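You operate a simulated robot arm through the tools that you are given. There is no shell and no other tool.

You run a simulated robot arm. Do the job below in one go: nothing can be reset, and whatever is moved stays where it is left.

Task
Mix 2 shots of blue dye into the mixer drum.
Fine: pump them into the measuring jug, tip it in, crank till even; jug back on the table; leave the other dye and the jugs on the drums alone. Set down upright: medium measuring jug.

Only the result counts: the job must be done as asked and must still hold three seconds after the hand-in. Knocking over, shifting, dropping, spilling or breaking anything else fails it.

Robot
A 7-joint arm with a fingered hand, fixed in place. Base frame: the origin is at the foot of the arm, x ahead of it, y to its left, z up. Units: mm, rad, N and s.
With the tool pointing down near the work surface it reaches from about 100 to 860 mm from the base axis. Its first joint turns from -2.007 to 2.007 rad. Payload 5 kg.
The tool frame sits at the grasp point between the pads (the TCP): z along the fingers, y along the line on which they close. The tips reach 32 mm beyond it. Largest opening 160 mm; the body of the gripper starts 89 mm behind the TCP. The gripper is a hand of 4 fingers: y runs from the thumb to the fingers, the wrist lies at [0, 0, -267] in the tool frame, and closing takes about 1.5 s.
Orientation is told as [roll, pitch, yaw] about the base's x, y, z axes, in that order, counted from this pose: with the fingers straight down and closing along the base's y, the tool's x points along the base's -x, its y along +y and its z along -z.

Tools
- The arm moves only by the tool servo_tool. Its argument "series" is a list of rows, each a list of 6 numbers: the shift along the base's x, y, z in mm, then the turn, a rotation vector about the base's x, y, z in rad. In form: [[tx, ty, tz, ax, ay, az], ...]. A call has 1 to 20 rows; each row is the pose to reach, as a shift and turn from the pose commanded when the call began. "grip" is the opening, from 0 (shut) to 1 (fully open), set as the call begins (left out, the last holds). Rows are played at 5 a second. More than 50 mm and 0.15 rad between two rows, or a gripper value outside its range, and nothing of the call is played. A pose out of reach is approached as far as the arm can. The call stops where the force on the tool passes 60 N (or 10 N more than at its start, if that is more) or the arm is blocked; 0.2 s more then pass. The fingers move at their own pace (about 45 mm/s each) and stop on an object; they squeeze with about 28 N. The grip force told is the motor's: it shows also when the fingers shut on nothing. Time passes only in rows, and 0.2 s behind the last, so rows that repeat a pose let the fingers close. It gives the time, the measured TCP pose, the force on the tool (base axes), the opening and the grip force at its end, in the units of the frame above (readings bear some noise), with the torque about the TCP (base axes, N m) and any sound that the robot's microphone picked up, and new pictures: "show" is both (left out), scene, wrist or none.
- Cameras (640 x 400 px; columns grow to the right, rows downward): "scene" is fixed at [49.5, 500.6, 1706.1]; the picture's right is [0.02, -1.00, 0.00], its down [-0.52, -0.01, -0.85] and it looks along [0.85, 0.01, -0.52] (base axes); focal length 214 px, centre (320, 200). "wrist" rides on the gripper at [80, -4, -114] in the tool frame; the picture's right is [0.05, 1.00, 0.00], its down [-0.82, 0.04, -0.58] and it looks along [-0.58, 0.03, 0.82] (tool axes); focal length 265 px, centre (320, 200). There is no depth. A picture from a camera that has moved, and an enlarged one, comes with that camera's place and axes in the base frame and with its lens.
- slide_trunk(by): slides the trunk up (or, below 0, down) by that many mm; the arm rides with it, the base frame stays. It gives what a move gives, with no picture.
- set_fingers(finger1, finger2, finger3, thumb_bend): sets how far each is bent, from 0 (flat) to 1 (curled in); at 0.3 the hand is open as for a grip, at 0.7 the pads meet at the TCP. One left out holds its place. A second passes; each finger stops where it meets its share of the squeeze, and holds until it gets a number again. A gripper value or a shape takes the hand back. It gives what a move gives, with no picture; readings hold the bend of each and the force on the fingers (four entries, about 0 where the hand has none), thumb and palm.
- hand_shape(shape): the hand has 4 fingers and takes this shape, open, in about a second: jaw (thumb against the fingers, like two jaws); tri (thumb and two fingers); tip (a fingertip pinch); poke (one finger out to press); point (the index stretched); flat (the hand flat); cup (the hand cupped); fist (a fist). The gripper value then closes the fingers along that shape, each until it touches; the sizes above hold for jaw. It gives what a move gives, with no picture.
- close_up(camera, box): a new picture of the part [left, top, right, bottom] of that camera's present view, enlarged. The clock stands still meanwhile.
- close_job(): hands the job in; it is judged then, once.

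Nothing tells you positions but the pictures and the camera data. Unless the task says otherwise, let go and move clear before handing in.

The tools are called by a JSON object that holds its "fn" and its "kwargs". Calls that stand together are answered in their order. servo_tool: Moves the arm, as the interface text tells. Its arguments: {"type":"object","properties":{"series":{"type":"array"},"grip":{"type":"number"},"show":{"type":"string","enum":["both","scene","wrist","none"]}},"required":["series"]} The other tools are called the same way: slide_trunk (by) slides the trunk up or down; hand_shape (shape) gives the hand a shape; set_fingers (finger1, finger2, finger3, thumb_bend) moves the fingers one by one; close_up (camera, box) takes an enlarged picture of a part of a camera's view; close_job () hands the job in.

At the start:

```text
clock: 0.0
position: [459.1, 307.0, 1606.4]
ee_rot: [-0.001, -0.001, 0.0]
wrist_force: [0.7, -0.2, -0.7]
wrist_torque: [0.03, -0.01, 0.01]
finger_gap: 160.0
gripper_force: 0.1
shape: jaw
bend: [0.3, 0.3, 0.3, 0.3]
finger forces: [0.0, 0.0, 0.1, 0.1, 0.0, 0.0]
trunk travel left (down, up): [-825.0, 165.0]
```

scene: 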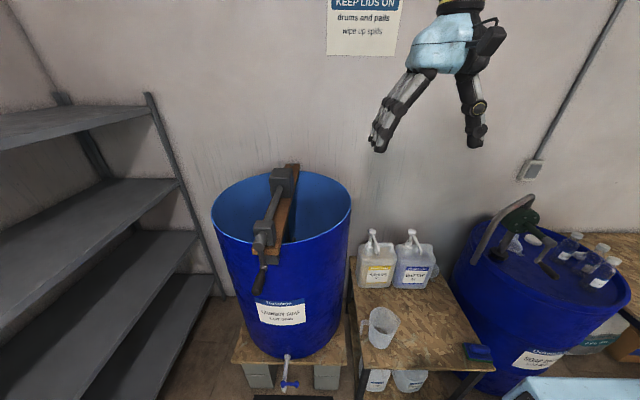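
wrist: 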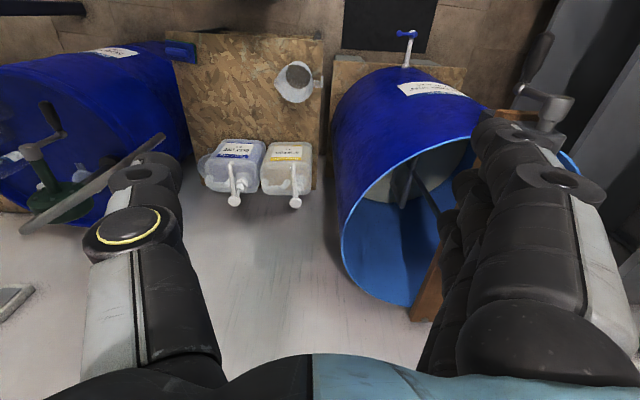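

I see a blue mixer drum with a crank on top, a small table with two pump jugs (yellow and blue label) and a measuring jug, and a second drum on the right with small jars. I will look closer before moving.

{"fn": "close_up", "kwargs": {"camera": "scene", "box": [330, 210, 490, 310]}}

{"fn": "close_up", "kwargs": {"camera": "scene", "box": [330, 290, 506, 400]}}

{"fn": "close_up", "kwargs": {"camera": "scene", "box": [200, 150, 360, 250]}}

{"fn": "close_up", "kwargs": {"camera": "scene", "box": [200, 230, 376, 340]}}

{"fn": "close_up", "kwargs": {"camera": "wrist", "box": [170, 30, 330, 230]}}

{"fn": "close_up", "kwargs": {"camera": "scene", "box": [450, 180, 640, 300]}}

```text
4.00 times, centred on (410, 260) of scene
camera zoom: at [49.5, 500.6, 1706.1], right [0.02, -1.0, 0.0], down [-0.52, -0.01, -0.85], along [0.85, 0.01, -0.52], focal length 858 px, centre (-40, -40)
```

zoom: 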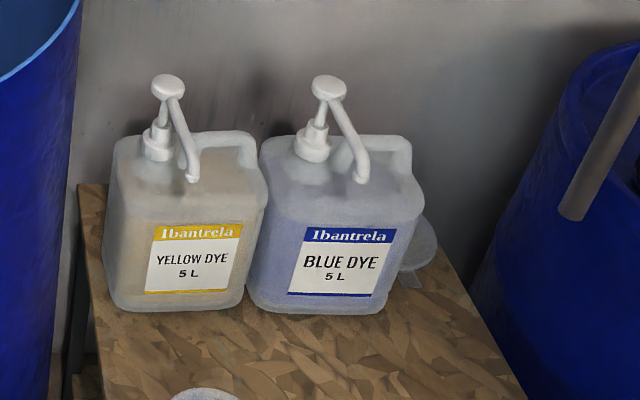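

```text
3.64 times, centred on (418, 345) of scene
camera zoom: at [49.5, 500.6, 1706.1], right [0.02, -1.0, 0.0], down [-0.52, -0.01, -0.85], along [0.85, 0.01, -0.52], focal length 780 px, centre (-36, -327)
```

zoom: 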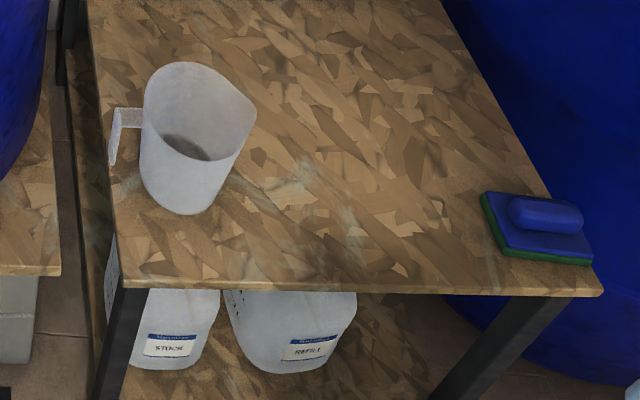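

```text
4.00 times, centred on (280, 200) of scene
camera zoom: at [49.5, 500.6, 1706.1], right [0.02, -1.0, 0.0], down [-0.52, -0.01, -0.85], along [0.85, 0.01, -0.52], focal length 858 px, centre (480, 200)
```

zoom: 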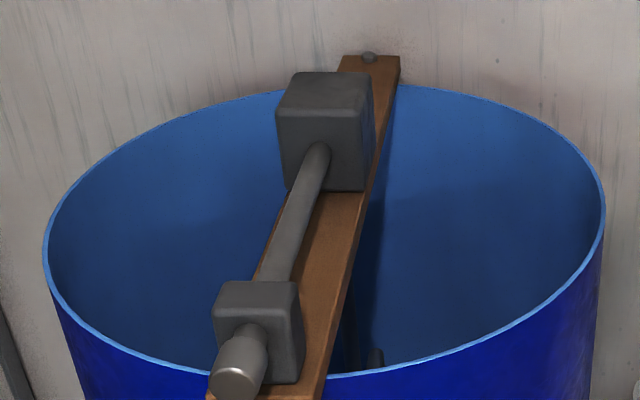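

```text
3.64 times, centred on (288, 285) of scene
camera zoom: at [49.5, 500.6, 1706.1], right [0.02, -1.0, 0.0], down [-0.52, -0.01, -0.85], along [0.85, 0.01, -0.52], focal length 780 px, centre (436, -109)
```

zoom: 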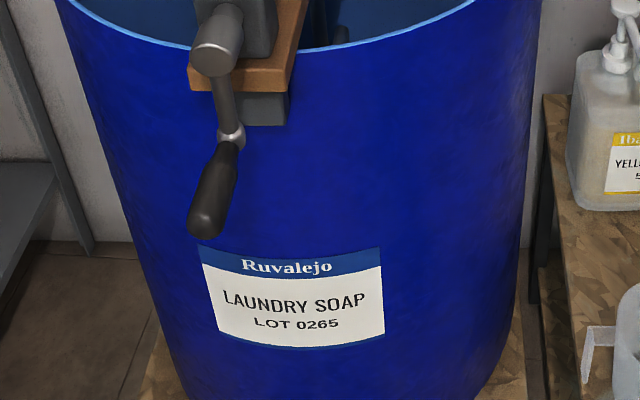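

```text
2.00 times, centred on (250, 130) of wrist
camera zoom: at [378.8, 301.3, 1719.4], right [-0.05, 1.0, 0.0], down [0.82, 0.04, 0.58], along [0.58, 0.03, -0.82], focal length 531 px, centre (460, 340)
```

zoom: 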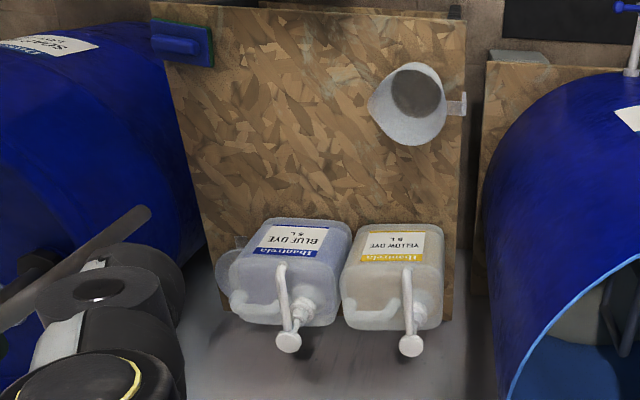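

```text
3.33 times, centred on (545, 240) of scene
camera zoom: at [49.5, 500.6, 1706.1], right [0.02, -1.0, 0.0], down [-0.52, -0.01, -0.85], along [0.85, 0.01, -0.52], focal length 715 px, centre (-430, 67)
```

zoom: 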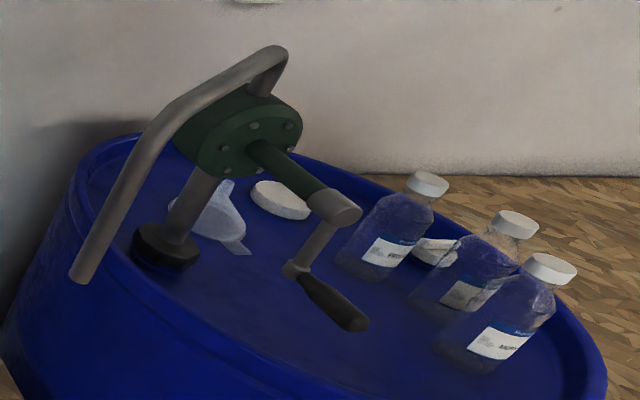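

The measuring jug stands near (570, 226) on a table at z≈638, with its rim at z≈790. The blue pump head is near (908, 40, 997) and its nozzle tip near (796, 31, 947). I'll lower the trunk a bit and look again to refine these numbers.

{"fn": "slide_trunk", "kwargs": {"by": -300}}

{"fn": "servo_tool", "kwargs": {"series": [[0, 0, 0, 0, 0, 0]], "show": "both"}}

```text
clock: 3.0
position: [459.5, 307.4, 1306.8]
ee_rot: [-0.001, 0.001, 0.001]
wrist_force: [-0.3, 0.2, 0.1]
wrist_torque: [-0.03, 0.0, -0.01]
finger_gap: 159.7
gripper_force: 0.1
shape: jaw
bend: [0.3, 0.3, 0.3, 0.3]
finger forces: [0.0, 0.2, 0.0, 0.1, 0.0, 0.0]
trunk travel left (down, up): [-525.0, 465.0]
```

```text
clock: 3.4
position: [460.0, 306.7, 1307.5]
ee_rot: [0.001, 0.001, 0.001]
wrist_force: [0.3, -0.3, -0.1]
wrist_torque: [0.0, 0.05, -0.01]
finger_gap: 159.5
gripper_force: 0.0
shape: jaw
bend: [0.3, 0.3, 0.3, 0.3]
finger forces: [0.0, 0.0, 0.1, 0.0, 0.0, 0.0]
trunk travel left (down, up): [-525.0, 465.0]
camera wrist: at [378.7, 301.2, 1419.4], right [-0.05, 1.0, 0.0], down [0.82, 0.04, 0.58], along [0.58, 0.03, -0.82], focal length 265 px, centre (320, 200)
```

scene: 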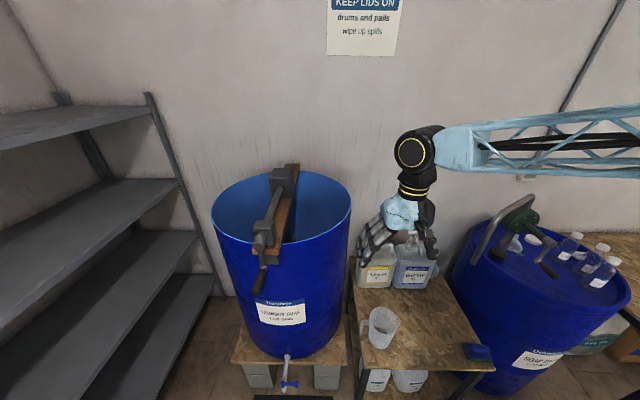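
wrist: 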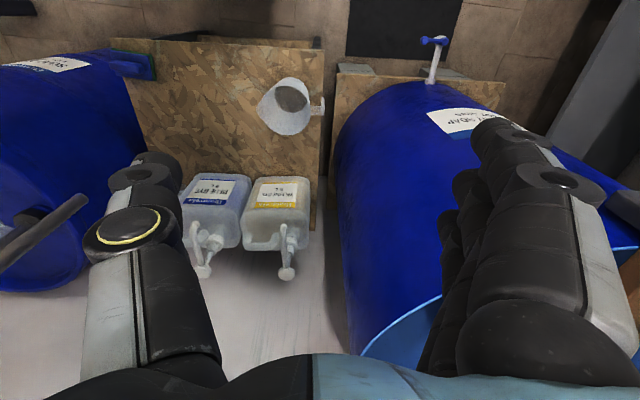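

The jug, the dye containers and the crank are all in view now. I'll take close-ups to refine the positions.

{"fn": "close_up", "kwargs": {"camera": "wrist", "box": [240, 60, 340, 150]}}

{"fn": "close_up", "kwargs": {"camera": "wrist", "box": [170, 160, 330, 290]}}

{"fn": "close_up", "kwargs": {"camera": "wrist", "box": [320, 60, 640, 360]}}

{"fn": "close_up", "kwargs": {"camera": "scene", "box": [350, 295, 414, 360]}}

```text
4.44 times, centred on (290, 105) of wrist
camera zoom: at [378.7, 301.2, 1419.4], right [-0.05, 1.0, 0.0], down [0.82, 0.04, 0.58], along [0.58, 0.03, -0.82], focal length 1180 px, centre (453, 622)
```

zoom: 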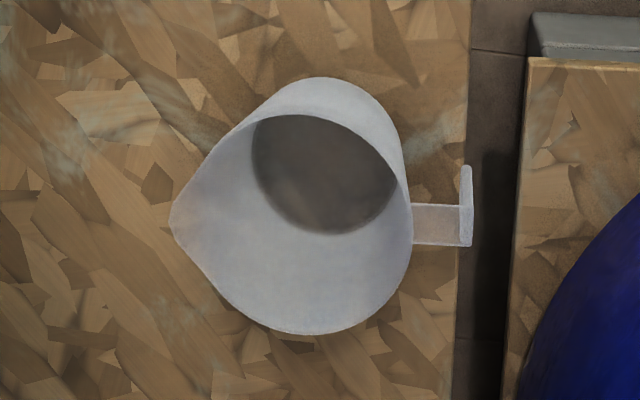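

```text
3.08 times, centred on (250, 225) of wrist
camera zoom: at [378.7, 301.2, 1419.4], right [-0.05, 1.0, 0.0], down [0.82, 0.04, 0.58], along [0.58, 0.03, -0.82], focal length 817 px, centre (535, 123)
```

zoom: 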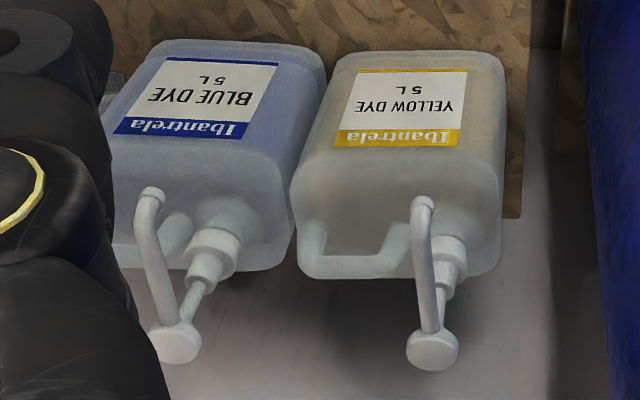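

```text
1.33 times, centred on (480, 210) of wrist
camera zoom: at [378.7, 301.2, 1419.4], right [-0.05, 1.0, 0.0], down [0.82, 0.04, 0.58], along [0.58, 0.03, -0.82], focal length 354 px, centre (107, 187)
```

zoom: 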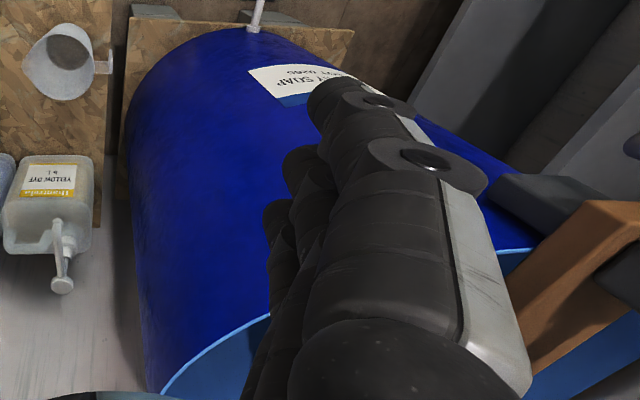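

```text
6.15 times, centred on (382, 328) of scene
camera zoom: at [49.5, 500.6, 1706.1], right [0.02, -1.0, 0.0], down [-0.52, -0.01, -0.85], along [0.85, 0.01, -0.52], focal length 1320 px, centre (-62, -585)
```

zoom: 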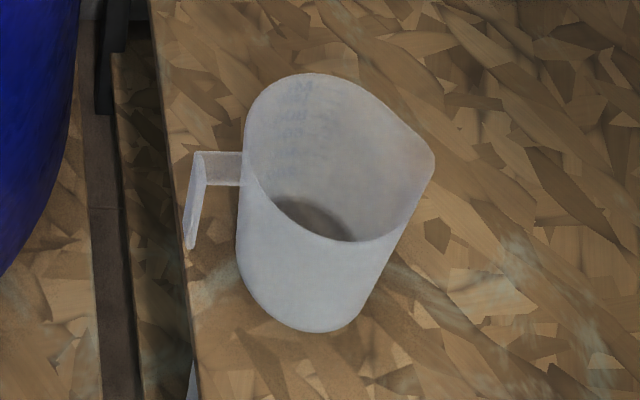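

Rim centre of the measuring jug comes out at about (576, 231, 774), radius about 58, with the handle toward +y. I want to grip it from the side: tool horizontal, pointing along (+x,+y), camera on top. That keeps the hand clear of the pump nozzle later. I'll try turning the hand in free air now.

{"fn": "servo_tool", "kwargs": {"series": [[0, 0, 0, 0.088, 0.0364, -0.088], [0, 0, 0, 0.176, 0.0729, -0.176], [0, 0, 0, 0.264, 0.1093, -0.264], [0, 0, 0, 0.352, 0.1457, -0.352], [0, 0, 0, 0.44, 0.1822, -0.44], [0, 0, 0, 0.528, 0.2186, -0.528], [0, 0, 0, 0.616, 0.255, -0.616], [0, 0, 0, 0.704, 0.2914, -0.704], [0, 0, 0, 0.792, 0.3279, -0.792], [0, 0, 0, 0.88, 0.3643, -0.88]], "show": "both"}}

```text
clock: 5.6
position: [459.1, 306.3, 1308.5]
ee_rot: [0.703, 0.653, -0.706]
wrist_force: [0.1, 0.3, -0.4]
wrist_torque: [0.03, 0.0, 0.02]
finger_gap: 159.5
gripper_force: 0.1
shape: jaw
bend: [0.3, 0.3, 0.3, 0.3]
finger forces: [0.0, 0.1, 0.1, 0.0, 0.0, 0.0]
trunk travel left (down, up): [-525.0, 465.0]
camera wrist: at [399.4, 254.7, 1421.3], right [0.76, 0.35, 0.54], down [0.49, -0.86, -0.12], along [0.43, 0.36, -0.83], focal length 265 px, centre (320, 200)
```

scene: 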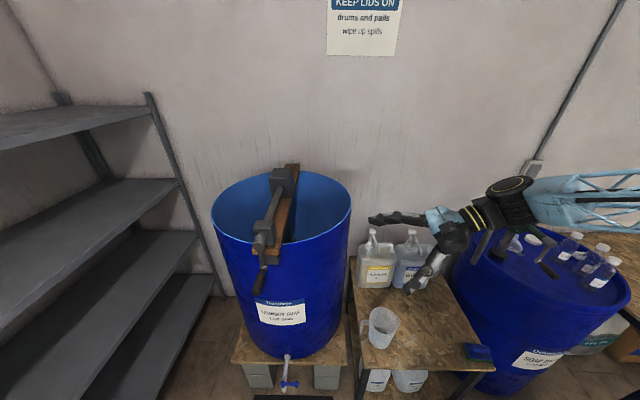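
wrist: 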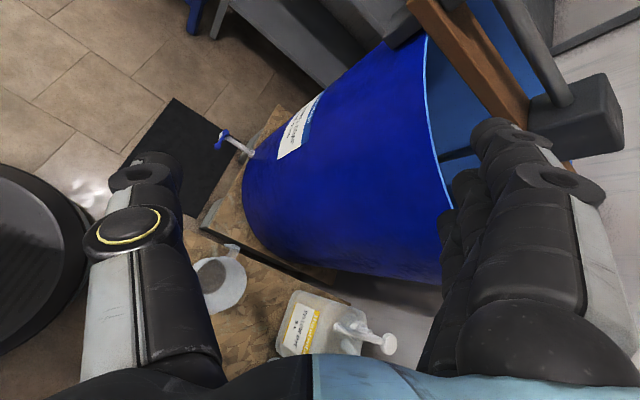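

The turn is going fine and nothing is near. I'll continue to the full side-grip orientation.

{"fn": "servo_tool", "kwargs": {"series": [[0, 0, 0, 0.088, 0.0364, -0.088], [0, 0, 0, 0.176, 0.0729, -0.176], [0, 0, 0, 0.264, 0.1093, -0.264], [0, 0, 0, 0.352, 0.1457, -0.352], [0, 0, 0, 0.44, 0.1822, -0.44], [0, 0, 0, 0.528, 0.2186, -0.528], [0, 0, 0, 0.616, 0.255, -0.616], [0, 0, 0, 0.704, 0.2914, -0.704], [0, 0, 0, 0.792, 0.3279, -0.792], [0, 0, 0, 0.88, 0.3643, -0.88]], "show": "both"}}

```text
clock: 7.8
position: [519.4, 339.3, 1353.0]
ee_rot: [-0.426, 1.569, -2.782]
wrist_force: [0.1, 0.8, -0.4]
wrist_torque: [-0.01, 0.01, -0.01]
finger_gap: 159.7
gripper_force: 0.1
shape: jaw
bend: [0.3, 0.3, 0.3, 0.3]
finger forces: [0.0, 0.1, 0.0, 0.0, 0.1, 0.0]
out of reach, approached as far as the arm can: row 6, 7, 8, 9, 10
trunk travel left (down, up): [-525.0, 465.0]
camera wrist: at [436.4, 260.3, 1431.8], right [0.71, -0.71, 0.05], down [-0.38, -0.44, -0.81], along [0.6, 0.56, -0.58], focal length 265 px, centre (320, 200)
```

scene: 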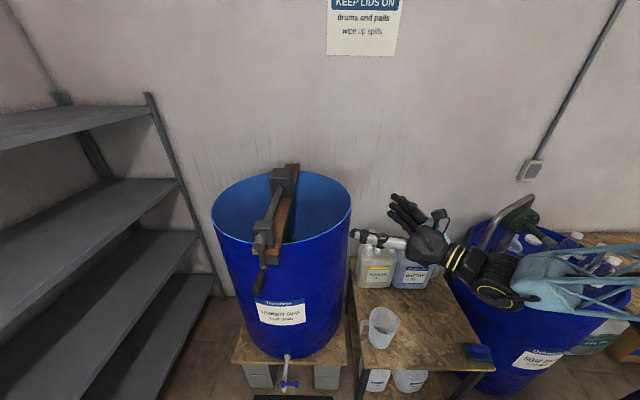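
wrist: 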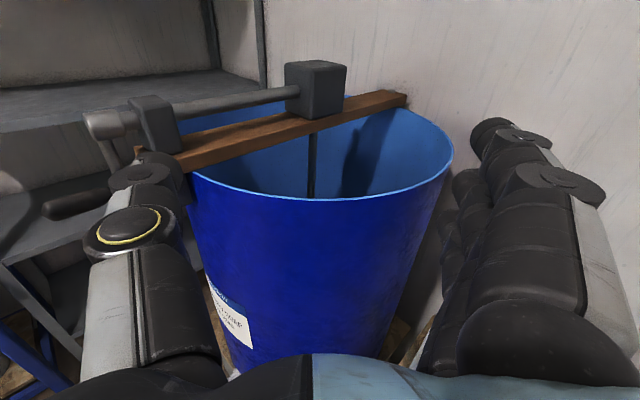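

The tool can point along (+x,+y) with the camera on top. This view puts the drum rim at z≈1205, centre about (885, 669), and the crank axis near (y 664, z 1314). Next I'll lower the trunk; the space below the hand is clear.

{"fn": "slide_trunk", "kwargs": {"by": -250}}

{"fn": "servo_tool", "kwargs": {"series": [[0, 0, 0, 0, 0, 0]], "show": "both"}}

```text
clock: 10.4
position: [520.4, 337.8, 1102.8]
ee_rot: [0.02, 1.57, -2.338]
wrist_force: [-0.8, 0.4, -0.1]
wrist_torque: [0.02, 0.0, -0.01]
finger_gap: 159.6
gripper_force: 0.0
shape: jaw
bend: [0.3, 0.3, 0.3, 0.3]
finger forces: [0.0, 0.0, 0.0, 0.0, 0.0, 0.0]
trunk travel left (down, up): [-275.0, 715.0]
```

```text
clock: 10.8
position: [519.5, 338.2, 1102.4]
ee_rot: [0.021, 1.57, -2.336]
wrist_force: [-1.8, 0.7, -0.3]
wrist_torque: [-0.03, -0.02, 0.02]
finger_gap: 159.9
gripper_force: 0.0
shape: jaw
bend: [0.3, 0.3, 0.3, 0.3]
finger forces: [0.0, 0.0, 0.0, 0.1, 0.0, 0.1]
trunk travel left (down, up): [-275.0, 715.0]
camera wrist: at [436.8, 260.0, 1181.7], right [0.71, -0.71, 0.05], down [-0.38, -0.44, -0.81], along [0.6, 0.56, -0.58], focal length 265 px, centre (320, 200)
```

scene: 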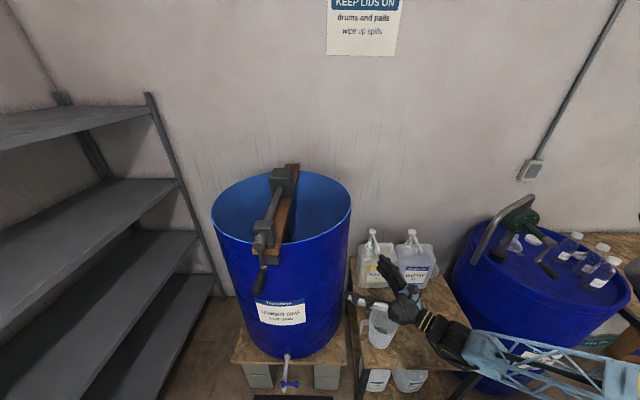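
wrist: 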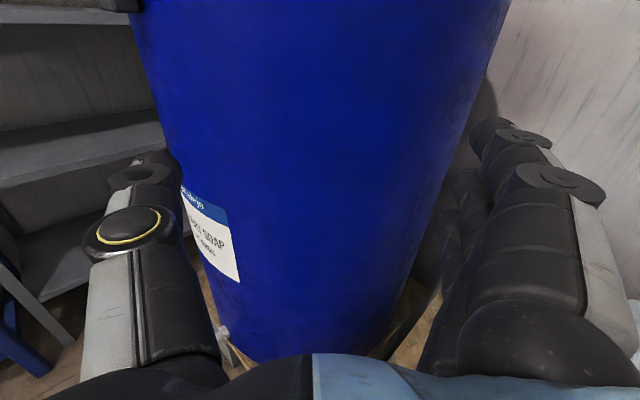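

The crank and drum agree with my estimate. I'll test how commands apply after the out-of-reach rows with one small shift.

{"fn": "servo_tool", "kwargs": {"series": [[0, -20, 0, 0, 0, 0], [0, -40, 0, 0, 0, 0]], "show": "none"}}

```text
clock: 11.4
position: [530.9, 302.5, 1111.3]
ee_rot: [0.168, 1.569, -2.189]
wrist_force: [0.1, 0.2, 0.0]
wrist_torque: [0.0, -0.02, -0.03]
finger_gap: 160.0
gripper_force: 0.0
shape: jaw
bend: [0.3, 0.3, 0.3, 0.3]
finger forces: [0.1, 0.1, 0.0, 0.0, 0.0, 0.1]
out of reach, approached as far as the arm can: row 1, 2
trunk travel left (down, up): [-275.0, 715.0]
```

The wrist seems to have a minimum radius of about 360 mm from the base axis, so I'll approach at 60° instead of 45°. I'll move to a point behind the jug while still high.

{"fn": "servo_tool", "kwargs": {"series": [[0, -40, 0, 0, 0, 0.07], [0, -80, 0, 0, 0, 0.14], [0, -120, 0, 0, 0, 0.2], [0, -150, 0, 0, 0, 0.262], [0, -150, 0, 0, 0, 0.262]], "show": "none"}}

```text
clock: 12.6
position: [531.3, 151.6, 1109.6]
ee_rot: [-0.28, 1.569, -2.371]
wrist_force: [0.4, 0.2, 0.2]
wrist_torque: [-0.02, 0.0, 0.03]
finger_gap: 159.9
gripper_force: 0.0
shape: jaw
bend: [0.3, 0.3, 0.3, 0.3]
finger forces: [0.0, 0.1, 0.0, 0.0, 0.0, 0.0]
trunk travel left (down, up): [-275.0, 715.0]
```

I'm at (531, 152, 1110), about 90 mm behind the jug and well above it. I'll lower the trunk the rest of the way and check the pictures.

{"fn": "slide_trunk", "kwargs": {"by": -270}}

{"fn": "servo_tool", "kwargs": {"series": [[0, 0, 0, 0, 0, 0]], "show": "both"}}

```text
clock: 15.3
position: [531.4, 153.1, 840.2]
ee_rot: [0.013, 1.569, -2.077]
wrist_force: [0.0, -0.1, -0.2]
wrist_torque: [0.02, 0.04, -0.01]
finger_gap: 159.6
gripper_force: 0.2
shape: jaw
bend: [0.3, 0.3, 0.3, 0.3]
finger forces: [0.0, 0.0, 0.0, 0.0, 0.0, 0.0]
trunk travel left (down, up): [-5.0, 985.0]
```

```text
clock: 15.7
position: [531.4, 151.7, 840.7]
ee_rot: [0.012, 1.568, -2.083]
wrist_force: [0.4, -0.1, 0.2]
wrist_torque: [0.0, -0.02, -0.03]
finger_gap: 160.0
gripper_force: 0.0
shape: jaw
bend: [0.3, 0.3, 0.3, 0.3]
finger forces: [0.0, 0.0, 0.1, 0.1, 0.1, 0.0]
trunk travel left (down, up): [-5.0, 985.0]
camera wrist: at [470.6, 55.0, 919.8], right [0.86, -0.5, 0.05], down [-0.25, -0.52, -0.81], along [0.43, 0.69, -0.58], focal length 265 px, centre (320, 200)
```

scene: 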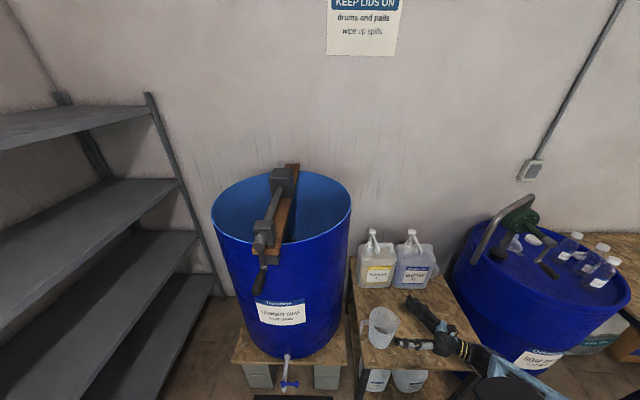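
wrist: 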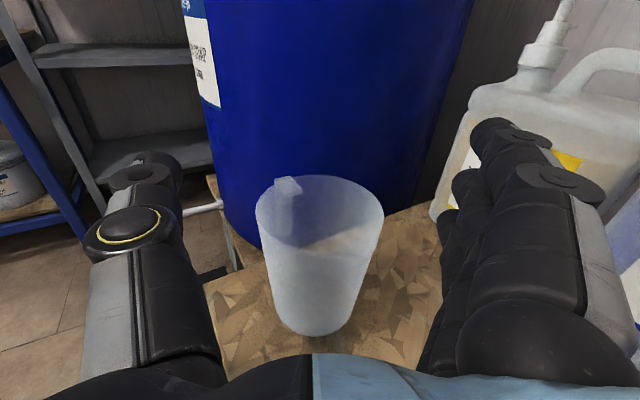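

The jug sits right on the approach line, centred near (579, 232), rim at z≈765, with the handle on the far left and clear of the thumb. I'll lower to grip height in steps.

{"fn": "servo_tool", "kwargs": {"series": [[0, 0, -25, 0, 0, 0], [0, 0, -50, 0, 0, 0], [0, 0, -75, 0, 0, 0], [0, 0, -100, 0, 0, 0], [0, 0, -120, 0, 0, 0], [0, 0, -135, 0, 0, 0], [0, 0, -135, 0, 0, 0]], "show": "both"}}

```text
clock: 17.3
position: [540.1, 151.5, 707.8]
ee_rot: [0.088, 1.569, -2.006]
wrist_force: [-0.4, 0.2, 0.6]
wrist_torque: [-0.01, 0.03, 0.02]
finger_gap: 160.1
gripper_force: 0.1
shape: jaw
bend: [0.3, 0.3, 0.3, 0.3]
finger forces: [0.1, 0.1, 0.0, 0.0, 0.1, 0.0]
out of reach, approached as far as the arm can: row 5, 6, 7
trunk travel left (down, up): [-5.0, 985.0]
camera wrist: at [478.6, 53.2, 786.0], right [0.87, -0.5, 0.05], down [-0.25, -0.52, -0.81], along [0.43, 0.69, -0.58], focal length 265 px, centre (320, 200)
```

scene: 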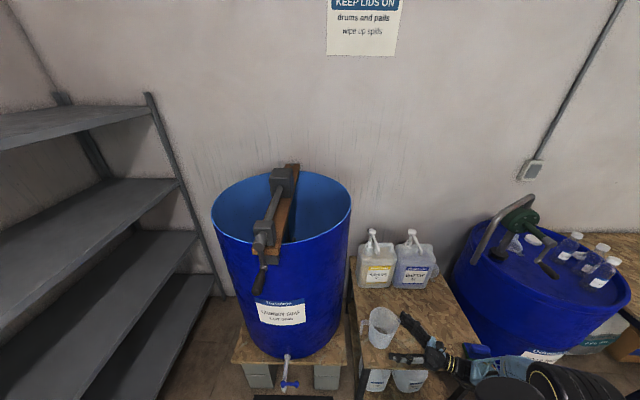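
wrist: 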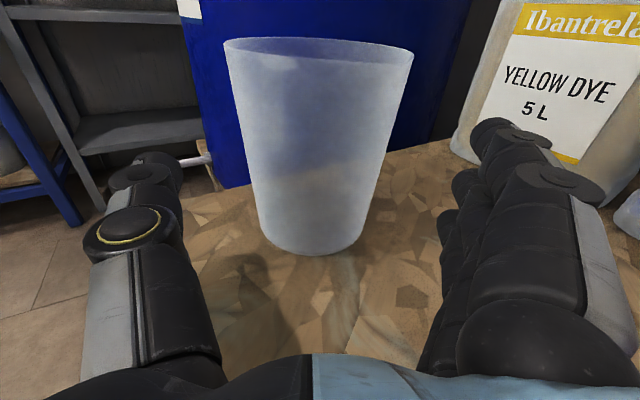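

I'm at (540, 151, 708) with the jug straight ahead. I'll tilt the tool about 20° downward so the wrist stays higher above the table and brush, then look again before closing in.

{"fn": "servo_tool", "kwargs": {"series": [[0, 0, 0, -0.1, 0.058, 0], [0, 0, 0, -0.2, 0.116, 0], [0, 0, 0, -0.302, 0.1745, 0], [0, 0, 0, -0.302, 0.1745, 0]], "show": "both"}}

{"fn": "close_up", "kwargs": {"camera": "scene", "box": [340, 290, 500, 400]}}

```text
clock: 18.3
position: [539.1, 150.9, 708.0]
ee_rot: [0.0, 1.22, -2.096]
wrist_force: [0.3, -0.8, -0.2]
wrist_torque: [0.02, -0.01, -0.01]
finger_gap: 160.0
gripper_force: 0.1
shape: jaw
bend: [0.3, 0.3, 0.3, 0.3]
finger forces: [0.0, 0.0, 0.1, 0.0, 0.0, 0.0]
trunk travel left (down, up): [-5.0, 985.0]
camera wrist: at [495.7, 83.4, 820.1], right [0.87, -0.48, 0.05], down [-0.38, -0.73, -0.57], along [0.31, 0.48, -0.82], focal length 265 px, centre (320, 200)
```

scene: 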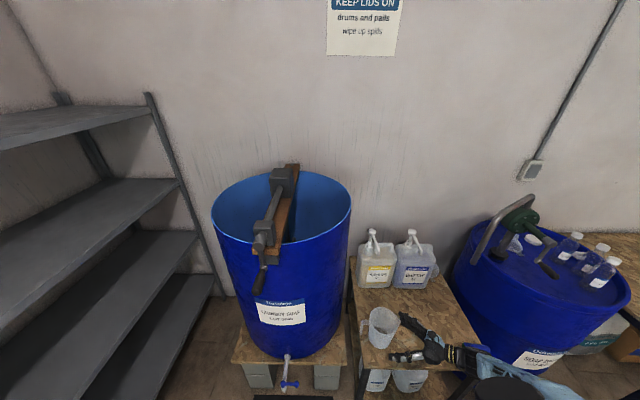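
wrist: 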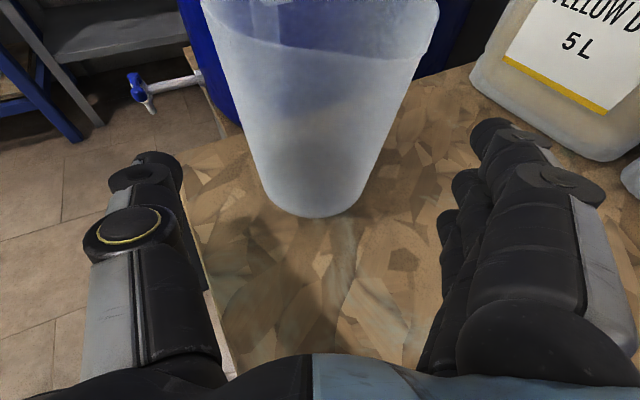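

```text
3.64 times, centred on (420, 345) of scene
camera zoom: at [49.5, 500.6, 1706.1], right [0.02, -1.0, 0.0], down [-0.52, -0.01, -0.85], along [0.85, 0.01, -0.52], focal length 780 px, centre (-44, -327)
```

zoom: 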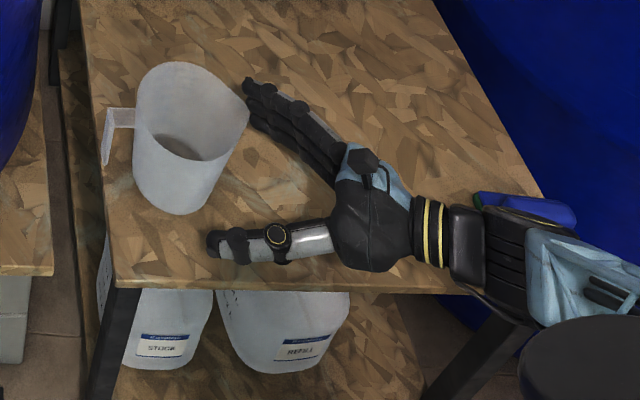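

The hand is in line with the jug, which I now place at about (578, 226). I'll move in with the hand fully open.

{"fn": "servo_tool", "kwargs": {"series": [[8, 15, -1, 0, 0, 0], [17, 32, -2, 0, 0, 0], [25, 48, -3, 0, 0, 0], [31, 60, -4, 0, 0, 0], [35, 68, -5, 0, 0, 0], [35, 68, -5, 0, 0, 0]], "show": "both"}}

{"fn": "close_up", "kwargs": {"camera": "scene", "box": [340, 290, 500, 400]}}

```text
clock: 19.7
position: [575.4, 217.9, 701.4]
ee_rot: [-0.001, 1.22, -2.095]
wrist_force: [0.5, 0.5, -0.8]
wrist_torque: [-0.01, 0.04, -0.03]
finger_gap: 159.7
gripper_force: 0.0
shape: jaw
bend: [0.3, 0.3, 0.3, 0.3]
finger forces: [0.0, 0.0, 0.0, 0.1, 0.0, 0.1]
trunk travel left (down, up): [-5.0, 985.0]
camera wrist: at [530.7, 151.2, 815.5], right [0.87, -0.48, 0.05], down [-0.37, -0.73, -0.57], along [0.31, 0.48, -0.82], focal length 265 px, centre (320, 200)
```

scene: 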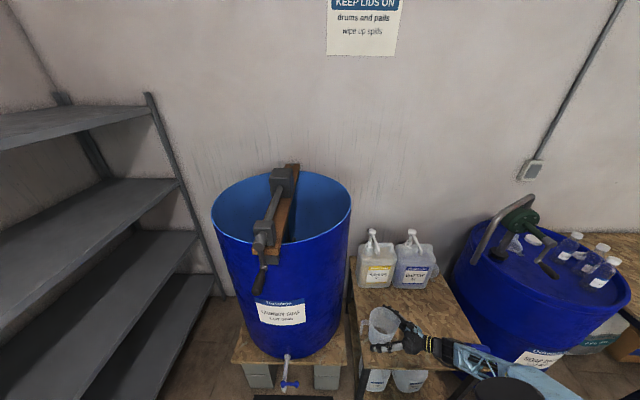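
wrist: 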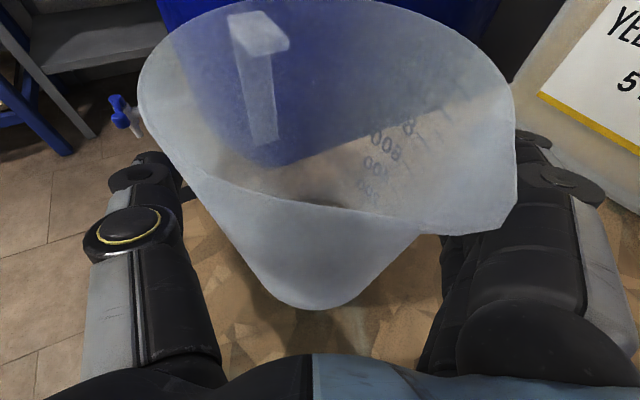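

```text
3.64 times, centred on (420, 345) of scene
camera zoom: at [49.5, 500.6, 1706.1], right [0.02, -1.0, 0.0], down [-0.52, -0.01, -0.85], along [0.85, 0.01, -0.52], focal length 780 px, centre (-44, -327)
```

zoom: 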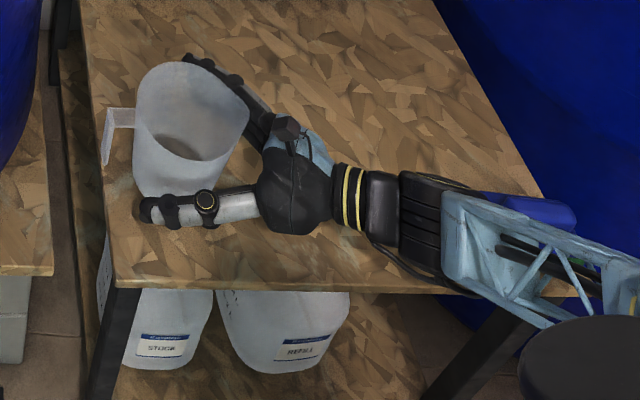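

The jug is between the thumb and fingers, and its handle is beyond the thumb tip. I'll close the hand gently and watch the readings.

{"fn": "servo_tool", "kwargs": {"series": [[0, 0, 0, 0, 0, 0], [0, 0, 0, 0, 0, 0], [0, 0, 0, 0, 0, 0], [0, 0, 0, 0, 0, 0], [0, 0, 0, 0, 0, 0], [0, 0, 0, 0, 0, 0], [0, 0, 0, 0, 0, 0], [0, 0, 0, 0, 0, 0], [0, 0, 0, 0, 0, 0]], "grip": 0.0, "show": "both"}}

{"fn": "close_up", "kwargs": {"camera": "scene", "box": [340, 290, 500, 400]}}

```text
clock: 21.7
position: [573.7, 218.1, 702.8]
ee_rot: [-0.003, 1.221, -2.096]
wrist_force: [0.9, -0.9, 0.0]
wrist_torque: [0.0, 0.0, 0.0]
finger_gap: 102.2
gripper_force: 28.0
shape: jaw
bend: [0.7, 0.7, 0.7, 0.67]
finger forces: [8.3, 8.3, 8.1, 0.0, 25.1, 0.0]
trunk travel left (down, up): [-5.0, 985.0]
camera wrist: at [530.6, 151.2, 815.5], right [0.87, -0.48, 0.05], down [-0.37, -0.73, -0.57], along [0.31, 0.48, -0.82], focal length 265 px, centre (320, 200)
```

scene: 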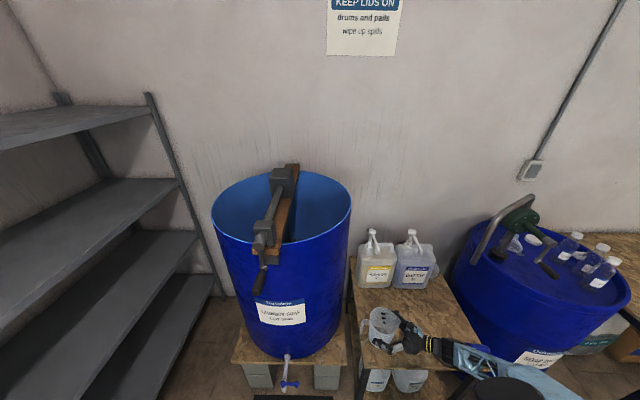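
wrist: 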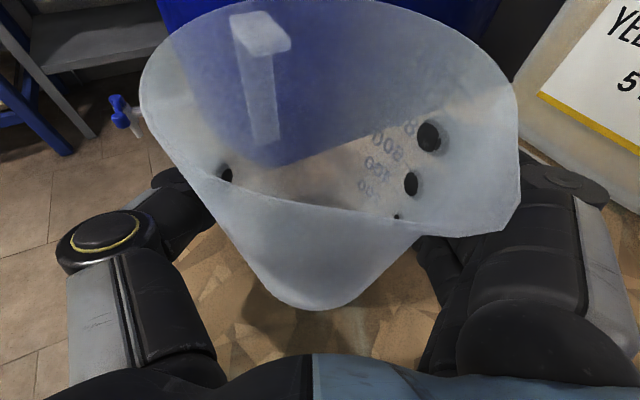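

```text
3.64 times, centred on (420, 345) of scene
camera zoom: at [49.5, 500.6, 1706.1], right [0.02, -1.0, 0.0], down [-0.52, -0.01, -0.85], along [0.85, 0.01, -0.52], focal length 780 px, centre (-44, -327)
```

zoom: 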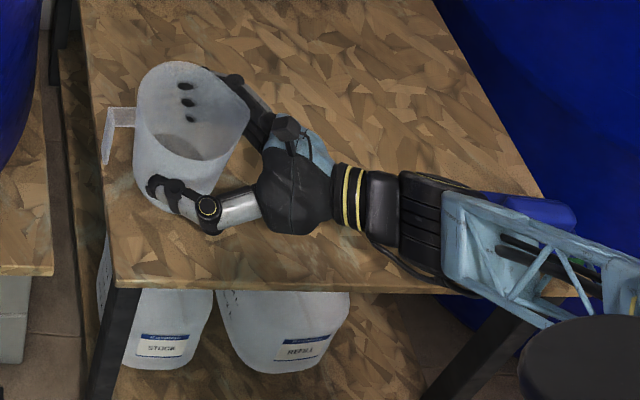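

The jug is held (gap 102 mm, 28 N). I'll lift it a little and check that it comes up straight.

{"fn": "servo_tool", "kwargs": {"series": [[0, 0, 10, 0, 0, 0], [0, 0, 25, 0, 0, 0], [0, 0, 45, 0, 0, 0], [0, 0, 60, 0, 0, 0], [0, 0, 60, 0, 0, 0]], "show": "both"}}

```text
clock: 22.9
position: [574.5, 218.9, 761.7]
ee_rot: [-0.003, 1.219, -2.096]
wrist_force: [-0.7, -0.2, -0.8]
wrist_torque: [-0.01, -0.04, 0.01]
finger_gap: 102.3
gripper_force: 27.8
shape: jaw
bend: [0.7, 0.7, 0.7, 0.67]
finger forces: [8.3, 8.4, 8.1, 0.1, 25.2, 0.0]
trunk travel left (down, up): [-5.0, 985.0]
camera wrist: at [530.5, 151.1, 875.5], right [0.87, -0.48, 0.05], down [-0.37, -0.73, -0.57], along [0.31, 0.48, -0.82], focal length 265 px, centre (320, 200)
```

scene: 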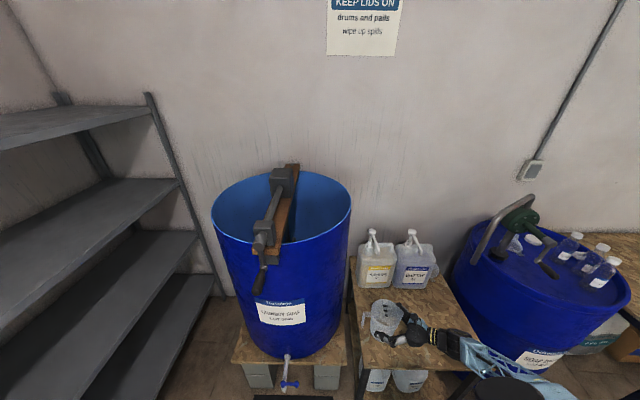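
wrist: 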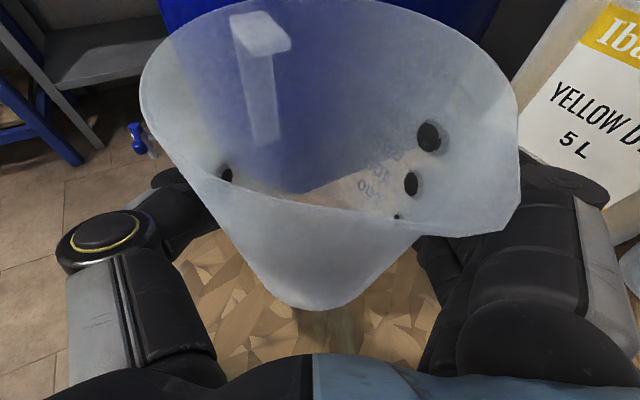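

The jug is held firmly. Now I'll carry it toward the blue pump while turning the tool to about 30°, stopping short to measure the nozzle.

{"fn": "servo_tool", "kwargs": {"series": [[16, -20, 0, 0, 0, -0.065], [32, -40, 0, 0, 0, -0.13], [48, -60, 0, 0, 0, -0.196], [64, -80, 0, 0, 0, -0.262], [80, -100, 0, 0, 0, -0.327], [96, -120, 0, 0, 0, -0.393], [112, -140, 0, 0, 0, -0.458], [126, -160, 0, 0, 0, -0.5236], [126, -160, 0, 0, 0, -0.5236]], "show": "both"}}

{"fn": "close_up", "kwargs": {"camera": "scene", "box": [350, 210, 510, 320]}}

```text
clock: 24.9
position: [699.6, 58.7, 762.8]
ee_rot: [-0.001, 1.22, -2.621]
wrist_force: [0.3, 0.3, -0.8]
wrist_torque: [-0.01, 0.0, 0.0]
finger_gap: 102.0
gripper_force: 28.6
shape: jaw
bend: [0.7, 0.7, 0.7, 0.67]
finger forces: [8.3, 8.3, 8.1, 0.0, 25.3, 0.1]
trunk travel left (down, up): [-5.0, 985.0]
camera wrist: at [629.8, 21.4, 875.7], right [0.51, -0.86, 0.05], down [-0.69, -0.45, -0.57], along [0.51, 0.26, -0.82], focal length 265 px, centre (320, 200)
```

scene: 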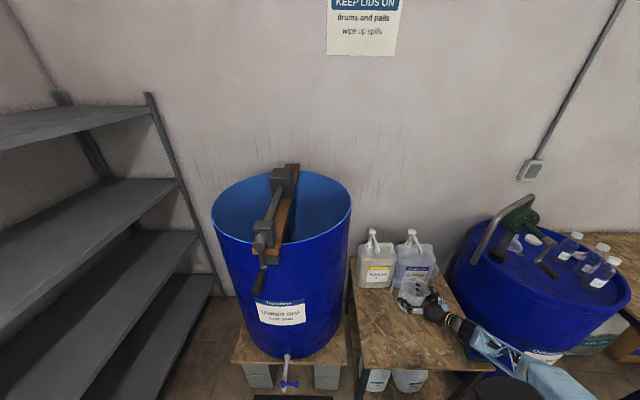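
wrist: 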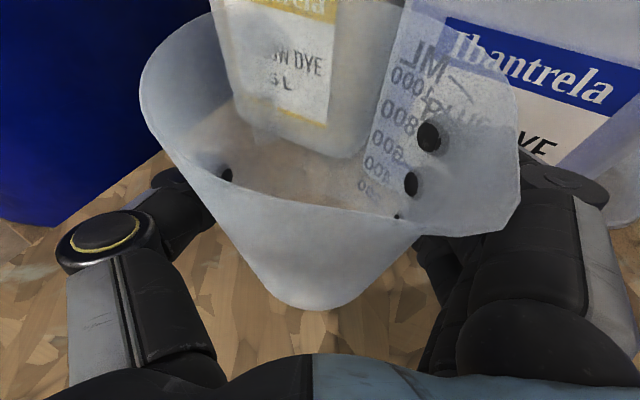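

```text
3.64 times, centred on (430, 265) of scene
camera zoom: at [49.5, 500.6, 1706.1], right [0.02, -1.0, 0.0], down [-0.52, -0.01, -0.85], along [0.85, 0.01, -0.52], focal length 780 px, centre (-80, -36)
```

zoom: 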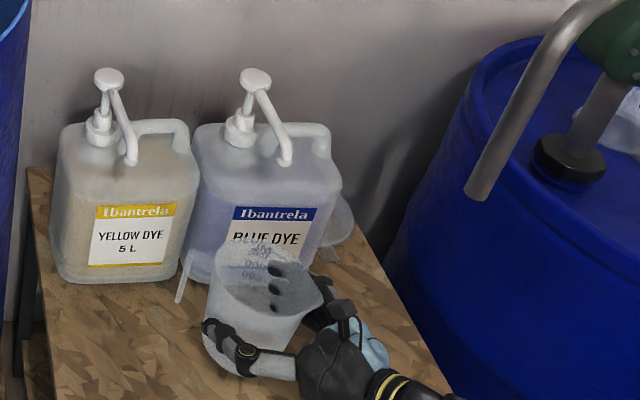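

Held upright between the containers. The dye fronts are at x≈846 and the nozzle tip at about (800, 25, 943). I'll bring the jug centre to roughly (774, 27) and lower it to the table.

{"fn": "servo_tool", "kwargs": {"series": [[14, -7, 0, 0, 0, 0], [28, -14, 0, 0, 0, 0], [42, -21, 0, 0, 0, 0], [56, -28, 0, 0, 0, 0], [68, -35, 0, 0, 0, 0], [68, -35, 0, 0, 0, 0]], "show": "both"}}

{"fn": "close_up", "kwargs": {"camera": "scene", "box": [350, 210, 510, 320]}}

```text
clock: 26.3
position: [769.8, 24.3, 761.3]
ee_rot: [-0.002, 1.22, -2.619]
wrist_force: [-0.8, 0.6, 0.2]
wrist_torque: [-0.02, -0.03, 0.03]
finger_gap: 102.2
gripper_force: 27.9
shape: jaw
bend: [0.7, 0.7, 0.7, 0.67]
finger forces: [8.3, 8.3, 8.1, 0.0, 25.3, 0.0]
trunk travel left (down, up): [-5.0, 985.0]
camera wrist: at [697.5, -13.0, 875.0], right [0.52, -0.86, 0.05], down [-0.69, -0.45, -0.57], along [0.51, 0.26, -0.82], focal length 265 px, centre (320, 200)
```

scene: 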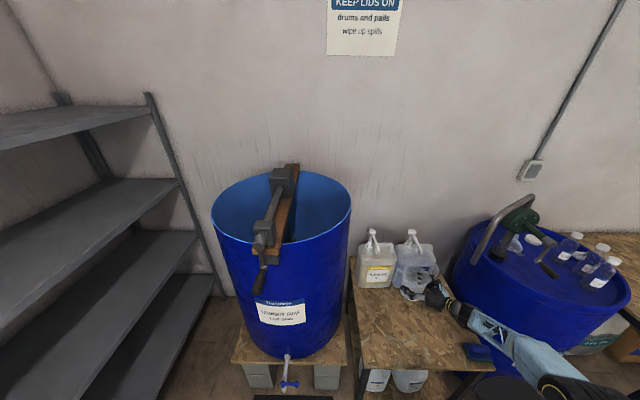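
wrist: 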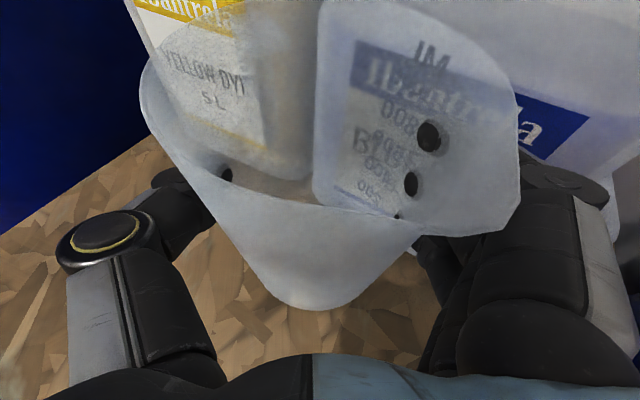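

```text
3.64 times, centred on (430, 265) of scene
camera zoom: at [49.5, 500.6, 1706.1], right [0.02, -1.0, 0.0], down [-0.52, -0.01, -0.85], along [0.85, 0.01, -0.52], focal length 780 px, centre (-80, -36)
```

zoom: 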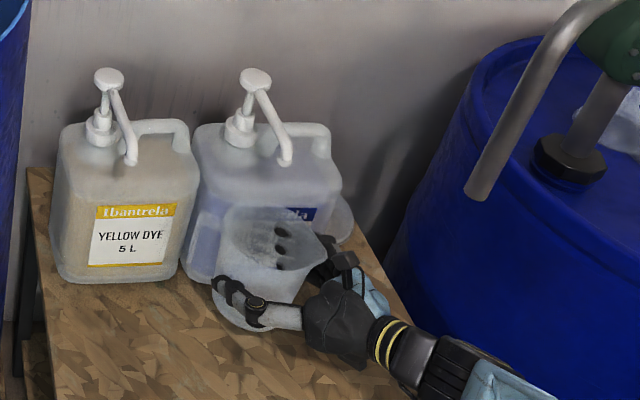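

The jug centre (about (774, 25)) falls under the nozzle's line of sight with margin, and it isn't touching the containers. I'll lower it onto the table.

{"fn": "servo_tool", "kwargs": {"series": [[0, 0, -15, 0, 0, 0], [0, 0, -30, 0, 0, 0], [0, 0, -42, 0, 0, 0], [0, 0, -50, 0, 0, 0], [0, 0, -55, 0, 0, 0], [0, 0, -58, 0, 0, 0], [0, 0, -59.5, 0, 0, 0], [0, 0, -59.5, 0, 0, 0]], "show": "both"}}

{"fn": "close_up", "kwargs": {"camera": "scene", "box": [350, 210, 510, 320]}}

```text
clock: 28.1
position: [767.6, 24.4, 701.4]
ee_rot: [-0.001, 1.219, -2.62]
wrist_force: [-0.2, 0.7, -0.1]
wrist_torque: [-0.03, 0.01, -0.03]
finger_gap: 102.0
gripper_force: 28.2
shape: jaw
bend: [0.7, 0.7, 0.7, 0.67]
finger forces: [8.3, 8.2, 8.1, 0.1, 25.4, 0.0]
trunk travel left (down, up): [-5.0, 985.0]
camera wrist: at [696.8, -13.4, 815.3], right [0.51, -0.86, 0.05], down [-0.69, -0.45, -0.57], along [0.51, 0.26, -0.82], focal length 265 px, centre (320, 200)
```

scene: 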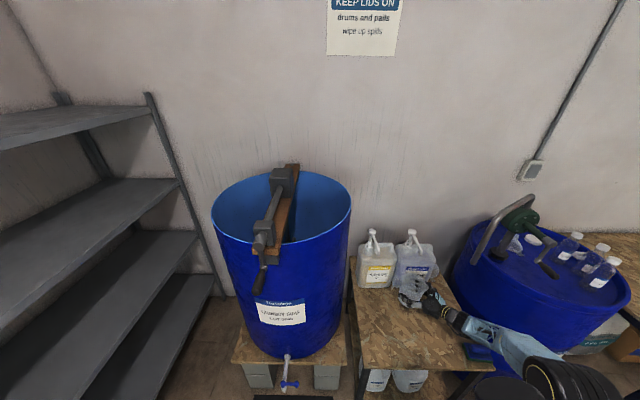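
wrist: 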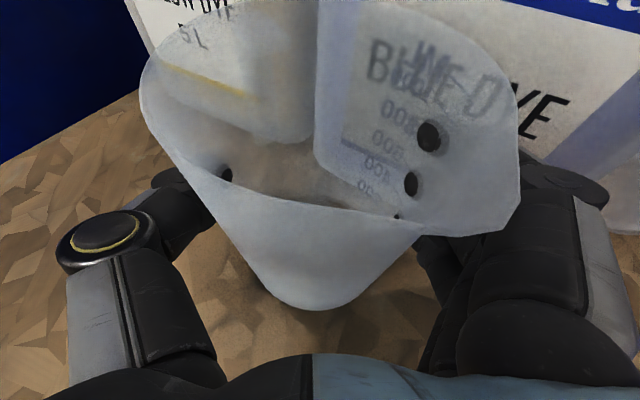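

```text
3.64 times, centred on (430, 265) of scene
camera zoom: at [49.5, 500.6, 1706.1], right [0.02, -1.0, 0.0], down [-0.52, -0.01, -0.85], along [0.85, 0.01, -0.52], focal length 780 px, centre (-80, -36)
```

zoom: 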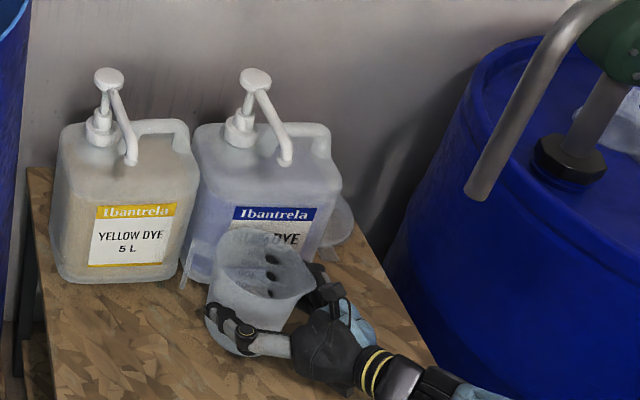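

The jug is essentially on the table. I'll settle it 1 mm more, then open only part way, because the right fingers are close to the blue container.

{"fn": "servo_tool", "kwargs": {"series": [[0, 0, -1, 0, 0, 0], [0, 0, -1, 0, 0, 0]], "show": "none"}}

{"fn": "servo_tool", "kwargs": {"series": [[0, 0, 0, 0, 0, 0], [0, 0, 0, 0, 0, 0], [0, 0, 0, 0, 0, 0], [0, 0, 0, 0, 0, 0]], "grip": 0.78, "show": "both"}}

{"fn": "close_up", "kwargs": {"camera": "scene", "box": [350, 210, 510, 320]}}

```text
clock: 28.7
position: [768.1, 24.2, 701.8]
ee_rot: [0.0, 1.221, -2.618]
wrist_force: [0.0, 0.3, 4.9]
wrist_torque: [0.06, -0.02, 0.02]
finger_gap: 102.0
gripper_force: 27.8
shape: jaw
bend: [0.7, 0.7, 0.7, 0.67]
finger forces: [8.3, 8.2, 8.2, 0.0, 25.4, 0.1]
trunk travel left (down, up): [-5.0, 985.0]
```

```text
clock: 29.7
position: [768.3, 23.8, 702.3]
ee_rot: [-0.002, 1.22, -2.62]
wrist_force: [-0.5, 0.4, 0.5]
wrist_torque: [-0.02, -0.01, 0.02]
finger_gap: 124.4
gripper_force: 0.2
shape: jaw
bend: [0.61, 0.61, 0.61, 0.57]
finger forces: [0.1, 0.0, 0.1, 0.0, 0.0, 0.0]
trunk travel left (down, up): [-5.0, 985.0]
camera wrist: at [697.1, -13.5, 814.3], right [0.51, -0.86, 0.05], down [-0.69, -0.45, -0.57], along [0.51, 0.26, -0.82], focal length 265 px, centre (320, 200)
```

scene: 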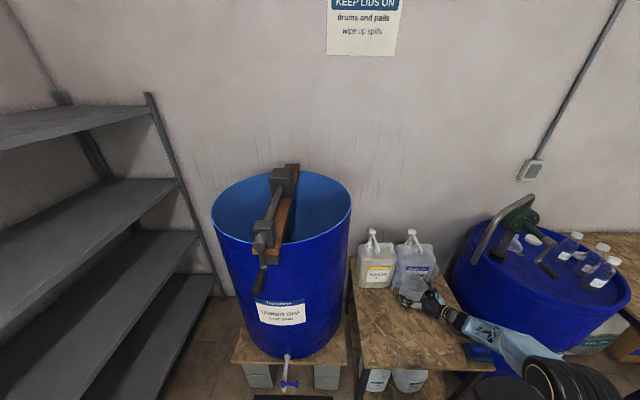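
wrist: 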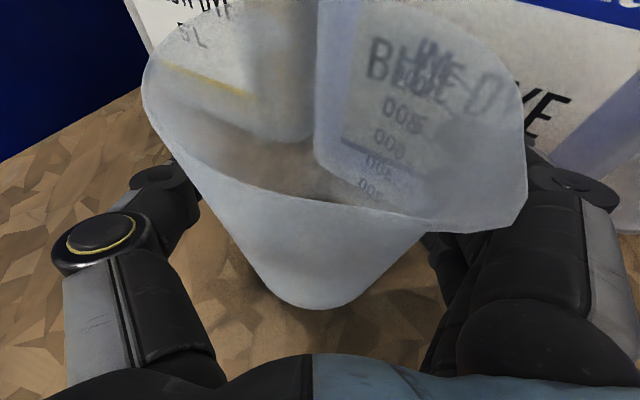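

```text
3.64 times, centred on (430, 265) of scene
camera zoom: at [49.5, 500.6, 1706.1], right [0.02, -1.0, 0.0], down [-0.52, -0.01, -0.85], along [0.85, 0.01, -0.52], focal length 780 px, centre (-80, -36)
```

zoom: 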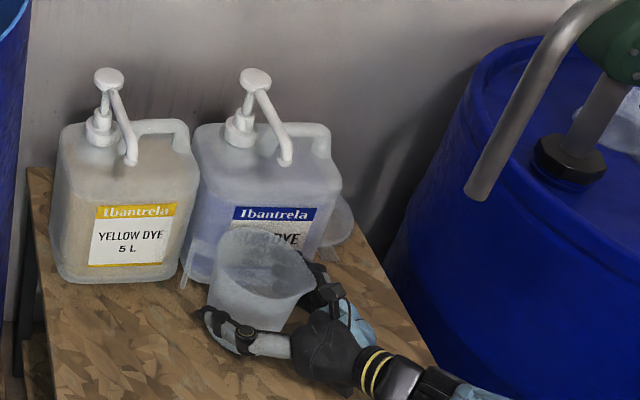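

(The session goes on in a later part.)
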